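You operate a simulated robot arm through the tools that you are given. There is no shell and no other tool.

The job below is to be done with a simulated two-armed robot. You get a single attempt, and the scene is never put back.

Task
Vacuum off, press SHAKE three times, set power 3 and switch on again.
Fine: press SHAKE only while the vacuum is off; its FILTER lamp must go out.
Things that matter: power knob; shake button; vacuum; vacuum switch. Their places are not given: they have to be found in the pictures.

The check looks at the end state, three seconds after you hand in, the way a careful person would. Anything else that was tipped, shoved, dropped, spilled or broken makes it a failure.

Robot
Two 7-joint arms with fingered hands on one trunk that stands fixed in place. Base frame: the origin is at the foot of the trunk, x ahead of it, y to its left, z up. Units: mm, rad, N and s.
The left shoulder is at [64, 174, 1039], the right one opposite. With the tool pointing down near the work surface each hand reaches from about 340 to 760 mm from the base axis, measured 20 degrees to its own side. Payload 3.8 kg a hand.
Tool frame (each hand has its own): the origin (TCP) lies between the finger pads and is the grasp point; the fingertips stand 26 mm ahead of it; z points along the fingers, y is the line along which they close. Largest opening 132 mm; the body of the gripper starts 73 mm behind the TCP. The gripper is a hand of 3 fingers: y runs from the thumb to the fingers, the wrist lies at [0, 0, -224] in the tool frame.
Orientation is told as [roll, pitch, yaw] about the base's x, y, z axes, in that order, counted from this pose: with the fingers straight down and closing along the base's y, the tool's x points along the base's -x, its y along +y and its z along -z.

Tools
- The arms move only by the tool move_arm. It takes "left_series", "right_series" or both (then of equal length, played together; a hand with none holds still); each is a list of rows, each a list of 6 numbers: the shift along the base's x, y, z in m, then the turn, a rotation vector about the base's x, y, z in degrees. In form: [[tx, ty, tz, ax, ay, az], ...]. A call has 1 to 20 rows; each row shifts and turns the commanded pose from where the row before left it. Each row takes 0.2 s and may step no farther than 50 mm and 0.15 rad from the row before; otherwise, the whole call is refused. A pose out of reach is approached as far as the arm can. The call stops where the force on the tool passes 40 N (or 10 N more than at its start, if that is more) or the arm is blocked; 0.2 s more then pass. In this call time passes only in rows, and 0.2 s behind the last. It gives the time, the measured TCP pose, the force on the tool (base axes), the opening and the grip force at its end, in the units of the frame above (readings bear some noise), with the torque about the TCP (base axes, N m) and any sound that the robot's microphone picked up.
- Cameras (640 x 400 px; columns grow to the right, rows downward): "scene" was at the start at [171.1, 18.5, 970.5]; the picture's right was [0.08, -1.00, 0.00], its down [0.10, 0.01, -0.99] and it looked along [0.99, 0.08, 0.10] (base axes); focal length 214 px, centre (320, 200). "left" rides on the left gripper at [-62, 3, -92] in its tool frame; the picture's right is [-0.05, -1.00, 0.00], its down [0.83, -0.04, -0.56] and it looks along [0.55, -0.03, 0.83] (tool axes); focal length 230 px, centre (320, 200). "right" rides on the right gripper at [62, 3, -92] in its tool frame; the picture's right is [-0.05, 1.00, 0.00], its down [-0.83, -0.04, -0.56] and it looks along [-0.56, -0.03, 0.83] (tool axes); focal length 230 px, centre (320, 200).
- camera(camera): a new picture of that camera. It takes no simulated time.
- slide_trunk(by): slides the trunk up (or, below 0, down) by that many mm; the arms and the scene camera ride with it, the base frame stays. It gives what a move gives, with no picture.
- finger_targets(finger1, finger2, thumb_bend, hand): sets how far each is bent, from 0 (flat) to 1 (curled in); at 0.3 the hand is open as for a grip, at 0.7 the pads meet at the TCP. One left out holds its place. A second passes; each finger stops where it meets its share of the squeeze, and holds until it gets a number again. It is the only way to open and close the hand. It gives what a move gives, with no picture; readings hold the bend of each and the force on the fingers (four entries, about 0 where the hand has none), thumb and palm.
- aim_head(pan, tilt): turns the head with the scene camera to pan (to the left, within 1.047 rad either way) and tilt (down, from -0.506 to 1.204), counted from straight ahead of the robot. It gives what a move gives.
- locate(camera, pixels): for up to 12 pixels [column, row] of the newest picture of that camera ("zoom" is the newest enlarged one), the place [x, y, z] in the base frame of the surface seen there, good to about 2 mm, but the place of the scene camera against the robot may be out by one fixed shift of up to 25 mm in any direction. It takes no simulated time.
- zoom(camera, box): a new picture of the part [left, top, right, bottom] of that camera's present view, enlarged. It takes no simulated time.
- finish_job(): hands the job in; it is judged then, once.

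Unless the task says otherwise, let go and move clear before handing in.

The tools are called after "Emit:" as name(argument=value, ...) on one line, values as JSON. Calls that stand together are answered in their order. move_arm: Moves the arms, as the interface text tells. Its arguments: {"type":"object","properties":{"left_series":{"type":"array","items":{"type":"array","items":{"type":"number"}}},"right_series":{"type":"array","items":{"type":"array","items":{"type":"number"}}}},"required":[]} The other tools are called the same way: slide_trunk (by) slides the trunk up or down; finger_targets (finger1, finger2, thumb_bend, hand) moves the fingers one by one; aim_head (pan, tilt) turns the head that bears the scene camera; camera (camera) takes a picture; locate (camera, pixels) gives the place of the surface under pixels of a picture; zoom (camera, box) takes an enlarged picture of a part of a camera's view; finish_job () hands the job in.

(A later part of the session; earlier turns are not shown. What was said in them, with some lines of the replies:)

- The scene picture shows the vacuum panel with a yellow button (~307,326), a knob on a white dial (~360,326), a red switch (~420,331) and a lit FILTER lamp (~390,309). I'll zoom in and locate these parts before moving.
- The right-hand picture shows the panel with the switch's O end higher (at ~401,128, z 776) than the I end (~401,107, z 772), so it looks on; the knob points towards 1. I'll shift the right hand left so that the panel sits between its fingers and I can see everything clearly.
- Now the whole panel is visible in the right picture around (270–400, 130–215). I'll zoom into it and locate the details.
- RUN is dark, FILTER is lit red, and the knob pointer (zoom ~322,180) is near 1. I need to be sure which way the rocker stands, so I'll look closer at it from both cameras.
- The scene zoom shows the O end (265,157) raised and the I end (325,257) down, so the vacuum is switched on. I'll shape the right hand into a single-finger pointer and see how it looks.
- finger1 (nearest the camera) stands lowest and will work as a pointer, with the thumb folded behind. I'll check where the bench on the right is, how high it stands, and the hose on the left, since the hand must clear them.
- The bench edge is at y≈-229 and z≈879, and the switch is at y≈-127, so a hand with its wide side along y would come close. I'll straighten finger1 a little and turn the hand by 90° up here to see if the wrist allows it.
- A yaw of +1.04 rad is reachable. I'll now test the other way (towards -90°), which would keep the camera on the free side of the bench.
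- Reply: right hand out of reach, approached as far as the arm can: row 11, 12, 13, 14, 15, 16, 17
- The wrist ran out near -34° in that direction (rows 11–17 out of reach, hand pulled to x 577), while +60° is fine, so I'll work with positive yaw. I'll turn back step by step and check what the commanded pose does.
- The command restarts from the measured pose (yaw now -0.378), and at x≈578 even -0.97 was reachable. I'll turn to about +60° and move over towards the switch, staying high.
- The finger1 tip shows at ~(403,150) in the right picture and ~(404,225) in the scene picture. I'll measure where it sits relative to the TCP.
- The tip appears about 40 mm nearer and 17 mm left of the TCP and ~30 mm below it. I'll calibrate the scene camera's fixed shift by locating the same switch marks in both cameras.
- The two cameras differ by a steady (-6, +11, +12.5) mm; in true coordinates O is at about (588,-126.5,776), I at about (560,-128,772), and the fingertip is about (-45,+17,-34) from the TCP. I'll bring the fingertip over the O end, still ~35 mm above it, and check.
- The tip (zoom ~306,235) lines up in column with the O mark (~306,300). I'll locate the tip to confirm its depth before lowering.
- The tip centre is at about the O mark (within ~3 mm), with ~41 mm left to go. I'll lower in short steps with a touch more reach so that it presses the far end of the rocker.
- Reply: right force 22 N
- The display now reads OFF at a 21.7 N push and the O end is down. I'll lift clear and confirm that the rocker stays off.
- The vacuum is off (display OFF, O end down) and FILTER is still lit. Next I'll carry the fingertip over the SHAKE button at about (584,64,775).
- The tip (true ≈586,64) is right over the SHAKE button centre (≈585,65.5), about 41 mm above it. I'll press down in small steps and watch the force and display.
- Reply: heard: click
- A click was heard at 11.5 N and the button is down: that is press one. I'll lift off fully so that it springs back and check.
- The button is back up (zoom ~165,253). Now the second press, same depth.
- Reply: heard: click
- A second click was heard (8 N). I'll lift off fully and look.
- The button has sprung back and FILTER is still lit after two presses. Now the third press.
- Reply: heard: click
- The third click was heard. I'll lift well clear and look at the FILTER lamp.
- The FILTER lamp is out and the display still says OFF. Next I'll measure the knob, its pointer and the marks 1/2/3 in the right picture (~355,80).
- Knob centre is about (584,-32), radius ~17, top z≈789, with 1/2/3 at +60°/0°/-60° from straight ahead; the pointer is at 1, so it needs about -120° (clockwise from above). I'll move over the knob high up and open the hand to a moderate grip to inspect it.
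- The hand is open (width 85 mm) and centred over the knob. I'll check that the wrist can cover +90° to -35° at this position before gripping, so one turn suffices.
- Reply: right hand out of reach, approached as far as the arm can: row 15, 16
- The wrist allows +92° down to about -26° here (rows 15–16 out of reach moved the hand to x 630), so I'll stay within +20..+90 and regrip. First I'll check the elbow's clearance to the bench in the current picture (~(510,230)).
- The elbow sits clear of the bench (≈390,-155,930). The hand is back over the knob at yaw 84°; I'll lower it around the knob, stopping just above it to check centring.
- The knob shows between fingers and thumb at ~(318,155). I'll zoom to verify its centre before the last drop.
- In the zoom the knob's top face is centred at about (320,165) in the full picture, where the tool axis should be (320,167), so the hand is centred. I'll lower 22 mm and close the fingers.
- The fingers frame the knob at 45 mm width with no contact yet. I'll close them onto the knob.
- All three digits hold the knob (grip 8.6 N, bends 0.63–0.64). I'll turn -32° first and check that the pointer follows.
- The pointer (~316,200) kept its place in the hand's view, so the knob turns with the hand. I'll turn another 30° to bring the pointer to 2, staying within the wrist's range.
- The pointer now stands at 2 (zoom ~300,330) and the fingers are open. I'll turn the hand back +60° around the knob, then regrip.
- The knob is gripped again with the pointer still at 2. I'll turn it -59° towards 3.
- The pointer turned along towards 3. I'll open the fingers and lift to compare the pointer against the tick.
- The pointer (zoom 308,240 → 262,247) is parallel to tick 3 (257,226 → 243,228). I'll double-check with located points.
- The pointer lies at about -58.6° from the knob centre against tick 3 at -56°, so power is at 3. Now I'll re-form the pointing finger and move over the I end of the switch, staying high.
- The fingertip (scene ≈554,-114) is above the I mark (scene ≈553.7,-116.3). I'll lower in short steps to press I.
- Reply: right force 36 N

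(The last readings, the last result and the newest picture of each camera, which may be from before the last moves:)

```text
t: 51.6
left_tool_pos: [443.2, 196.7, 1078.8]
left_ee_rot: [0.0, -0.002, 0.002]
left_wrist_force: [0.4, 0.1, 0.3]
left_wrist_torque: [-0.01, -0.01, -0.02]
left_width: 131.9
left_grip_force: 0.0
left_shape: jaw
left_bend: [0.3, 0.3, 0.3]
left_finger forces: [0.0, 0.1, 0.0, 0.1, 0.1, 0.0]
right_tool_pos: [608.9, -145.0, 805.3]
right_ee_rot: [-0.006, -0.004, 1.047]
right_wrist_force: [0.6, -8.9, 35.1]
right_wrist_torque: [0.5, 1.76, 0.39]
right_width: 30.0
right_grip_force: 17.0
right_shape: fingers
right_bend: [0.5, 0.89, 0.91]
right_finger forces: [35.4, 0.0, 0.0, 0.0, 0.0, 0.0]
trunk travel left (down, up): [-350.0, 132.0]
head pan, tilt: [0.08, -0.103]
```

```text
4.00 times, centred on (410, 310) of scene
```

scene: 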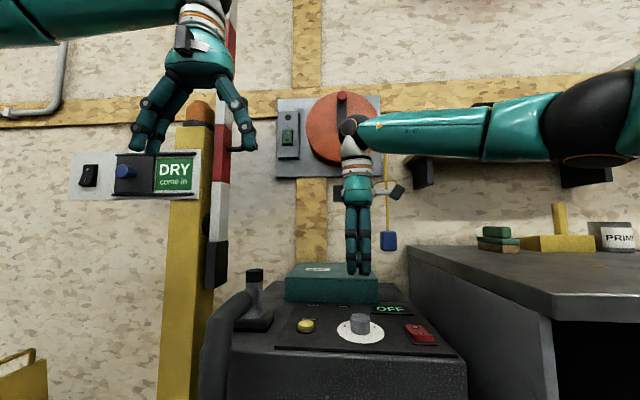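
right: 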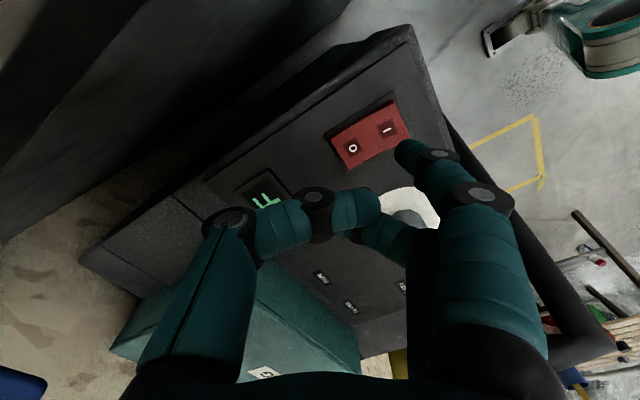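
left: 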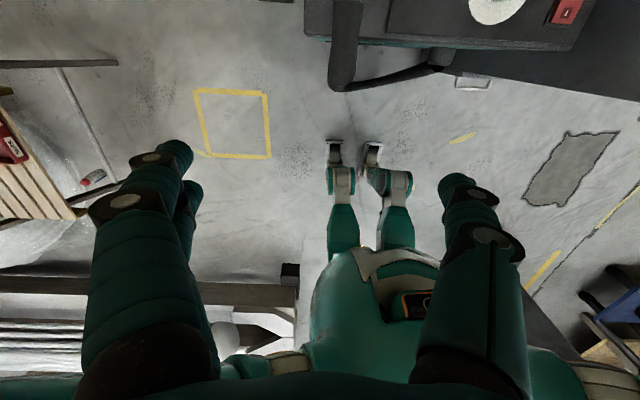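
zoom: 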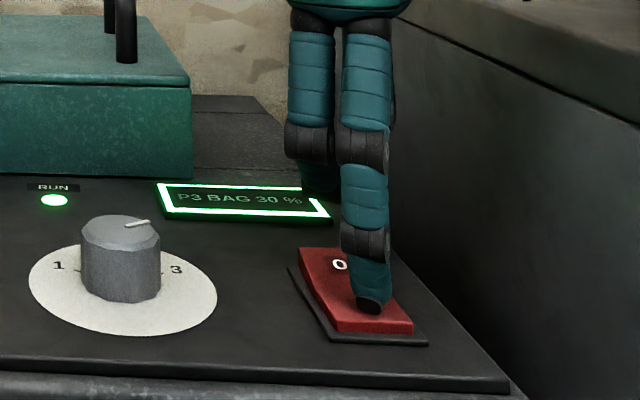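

The display reads "P3 BAG 30 %" and the green RUN lamp is on. I'll lift the hand straight off, move clear, and check everything.

Emit:
move_arm(right_series=[[0, 0, 0.015, 0, 0, 0], [0, 0, 0.03, 0, 0, 0], [0, 0, 0.04, 0, 0, 0], [0, 0, 0.04, 0, 0, 0], [0, 0, 0.04, 0, 0, 0], [0, 0, 0.04, 0, 0, 0], [0, 0, 0.03, 0, 0, 0]])

Emit:
zoom(camera="scene", box=[260, 250, 460, 375])

Emit:
camera(camera="scene")

Emit:
camera(camera="right")

```text
t: 53.2
left_tool_pos: [444.2, 196.7, 1076.6]
left_ee_rot: [0.001, 0.0, 0.0]
left_wrist_force: [-0.2, 0.5, 0.2]
left_wrist_torque: [-0.01, -0.01, -0.01]
left_width: 131.8
left_grip_force: 0.1
left_shape: jaw
left_bend: [0.3, 0.3, 0.3]
left_finger forces: [0.1, 0.0, 0.0, 0.1, 0.0, 0.0]
right_tool_pos: [607.1, -144.1, 1035.4]
right_ee_rot: [0.003, 0.003, 1.047]
right_wrist_force: [-0.5, -0.2, -0.3]
right_wrist_torque: [-0.01, 0.03, 0.03]
right_width: 30.3
right_grip_force: 0.1
right_shape: fingers
right_bend: [0.45, 0.89, 0.91]
right_finger forces: [0.1, 0.0, 0.0, 0.1, 0.1, 0.0]
trunk travel left (down, up): [-350.0, 132.0]
head pan, tilt: [0.08, -0.103]
```

```text
3.20 times, centred on (360, 312) of scene
```

zoom: 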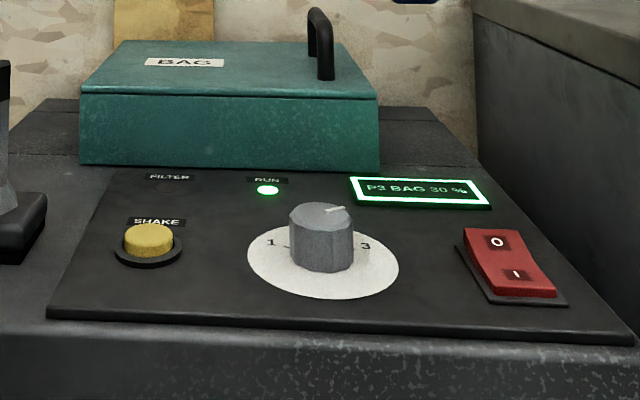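

```text
taken
```

scene: 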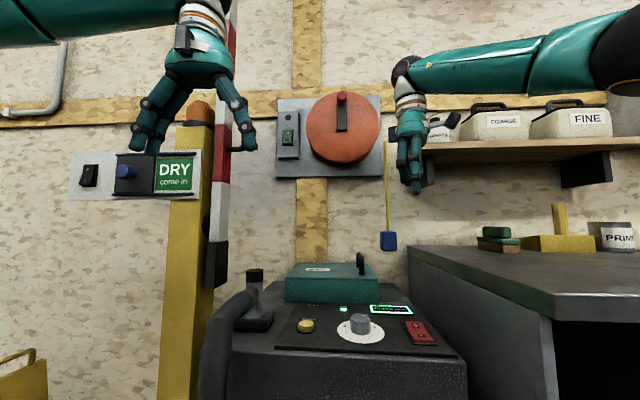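

```text
taken
```

right: 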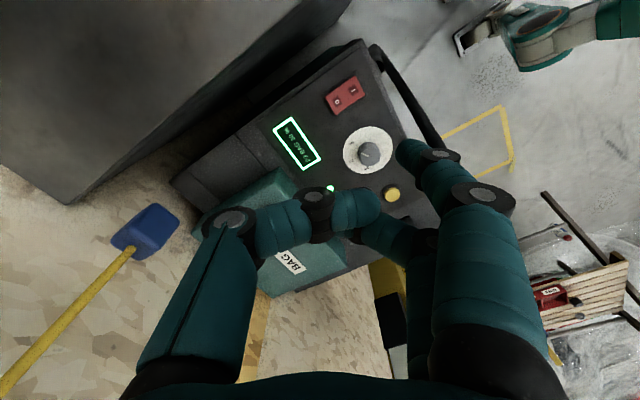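

The panel shows the FILTER lamp out, RUN green, display "P3 BAG 30 %", pointer at 3 and the I end pressed. The hand is clear (TCP z 1035) and nothing else was touched, so I'm handing in.

Emit:
finish_job()

```text
The job is handed in.
```

The vacuum is back on at power 3 with its FILTER lamp out, and the job is handed in. The judge's result is not known yet.

- **Off:** I pressed the O end of the switch, and the display changed to OFF.
- **SHAKE:** I pressed the button three times while the vacuum was off. Each press gave a click, and the lamp went out after the third.
- **Power 3:** I turned the knob from 1 to 3 in two grips, because the wrist could not make the whole turn at once.
- **On:** I pressed the I end of the switch. The RUN lamp is green and the display reads "P3 BAG 30 %".

The right hand is raised clear of the vacuum, and the final pictures show nothing else moved or tipped.
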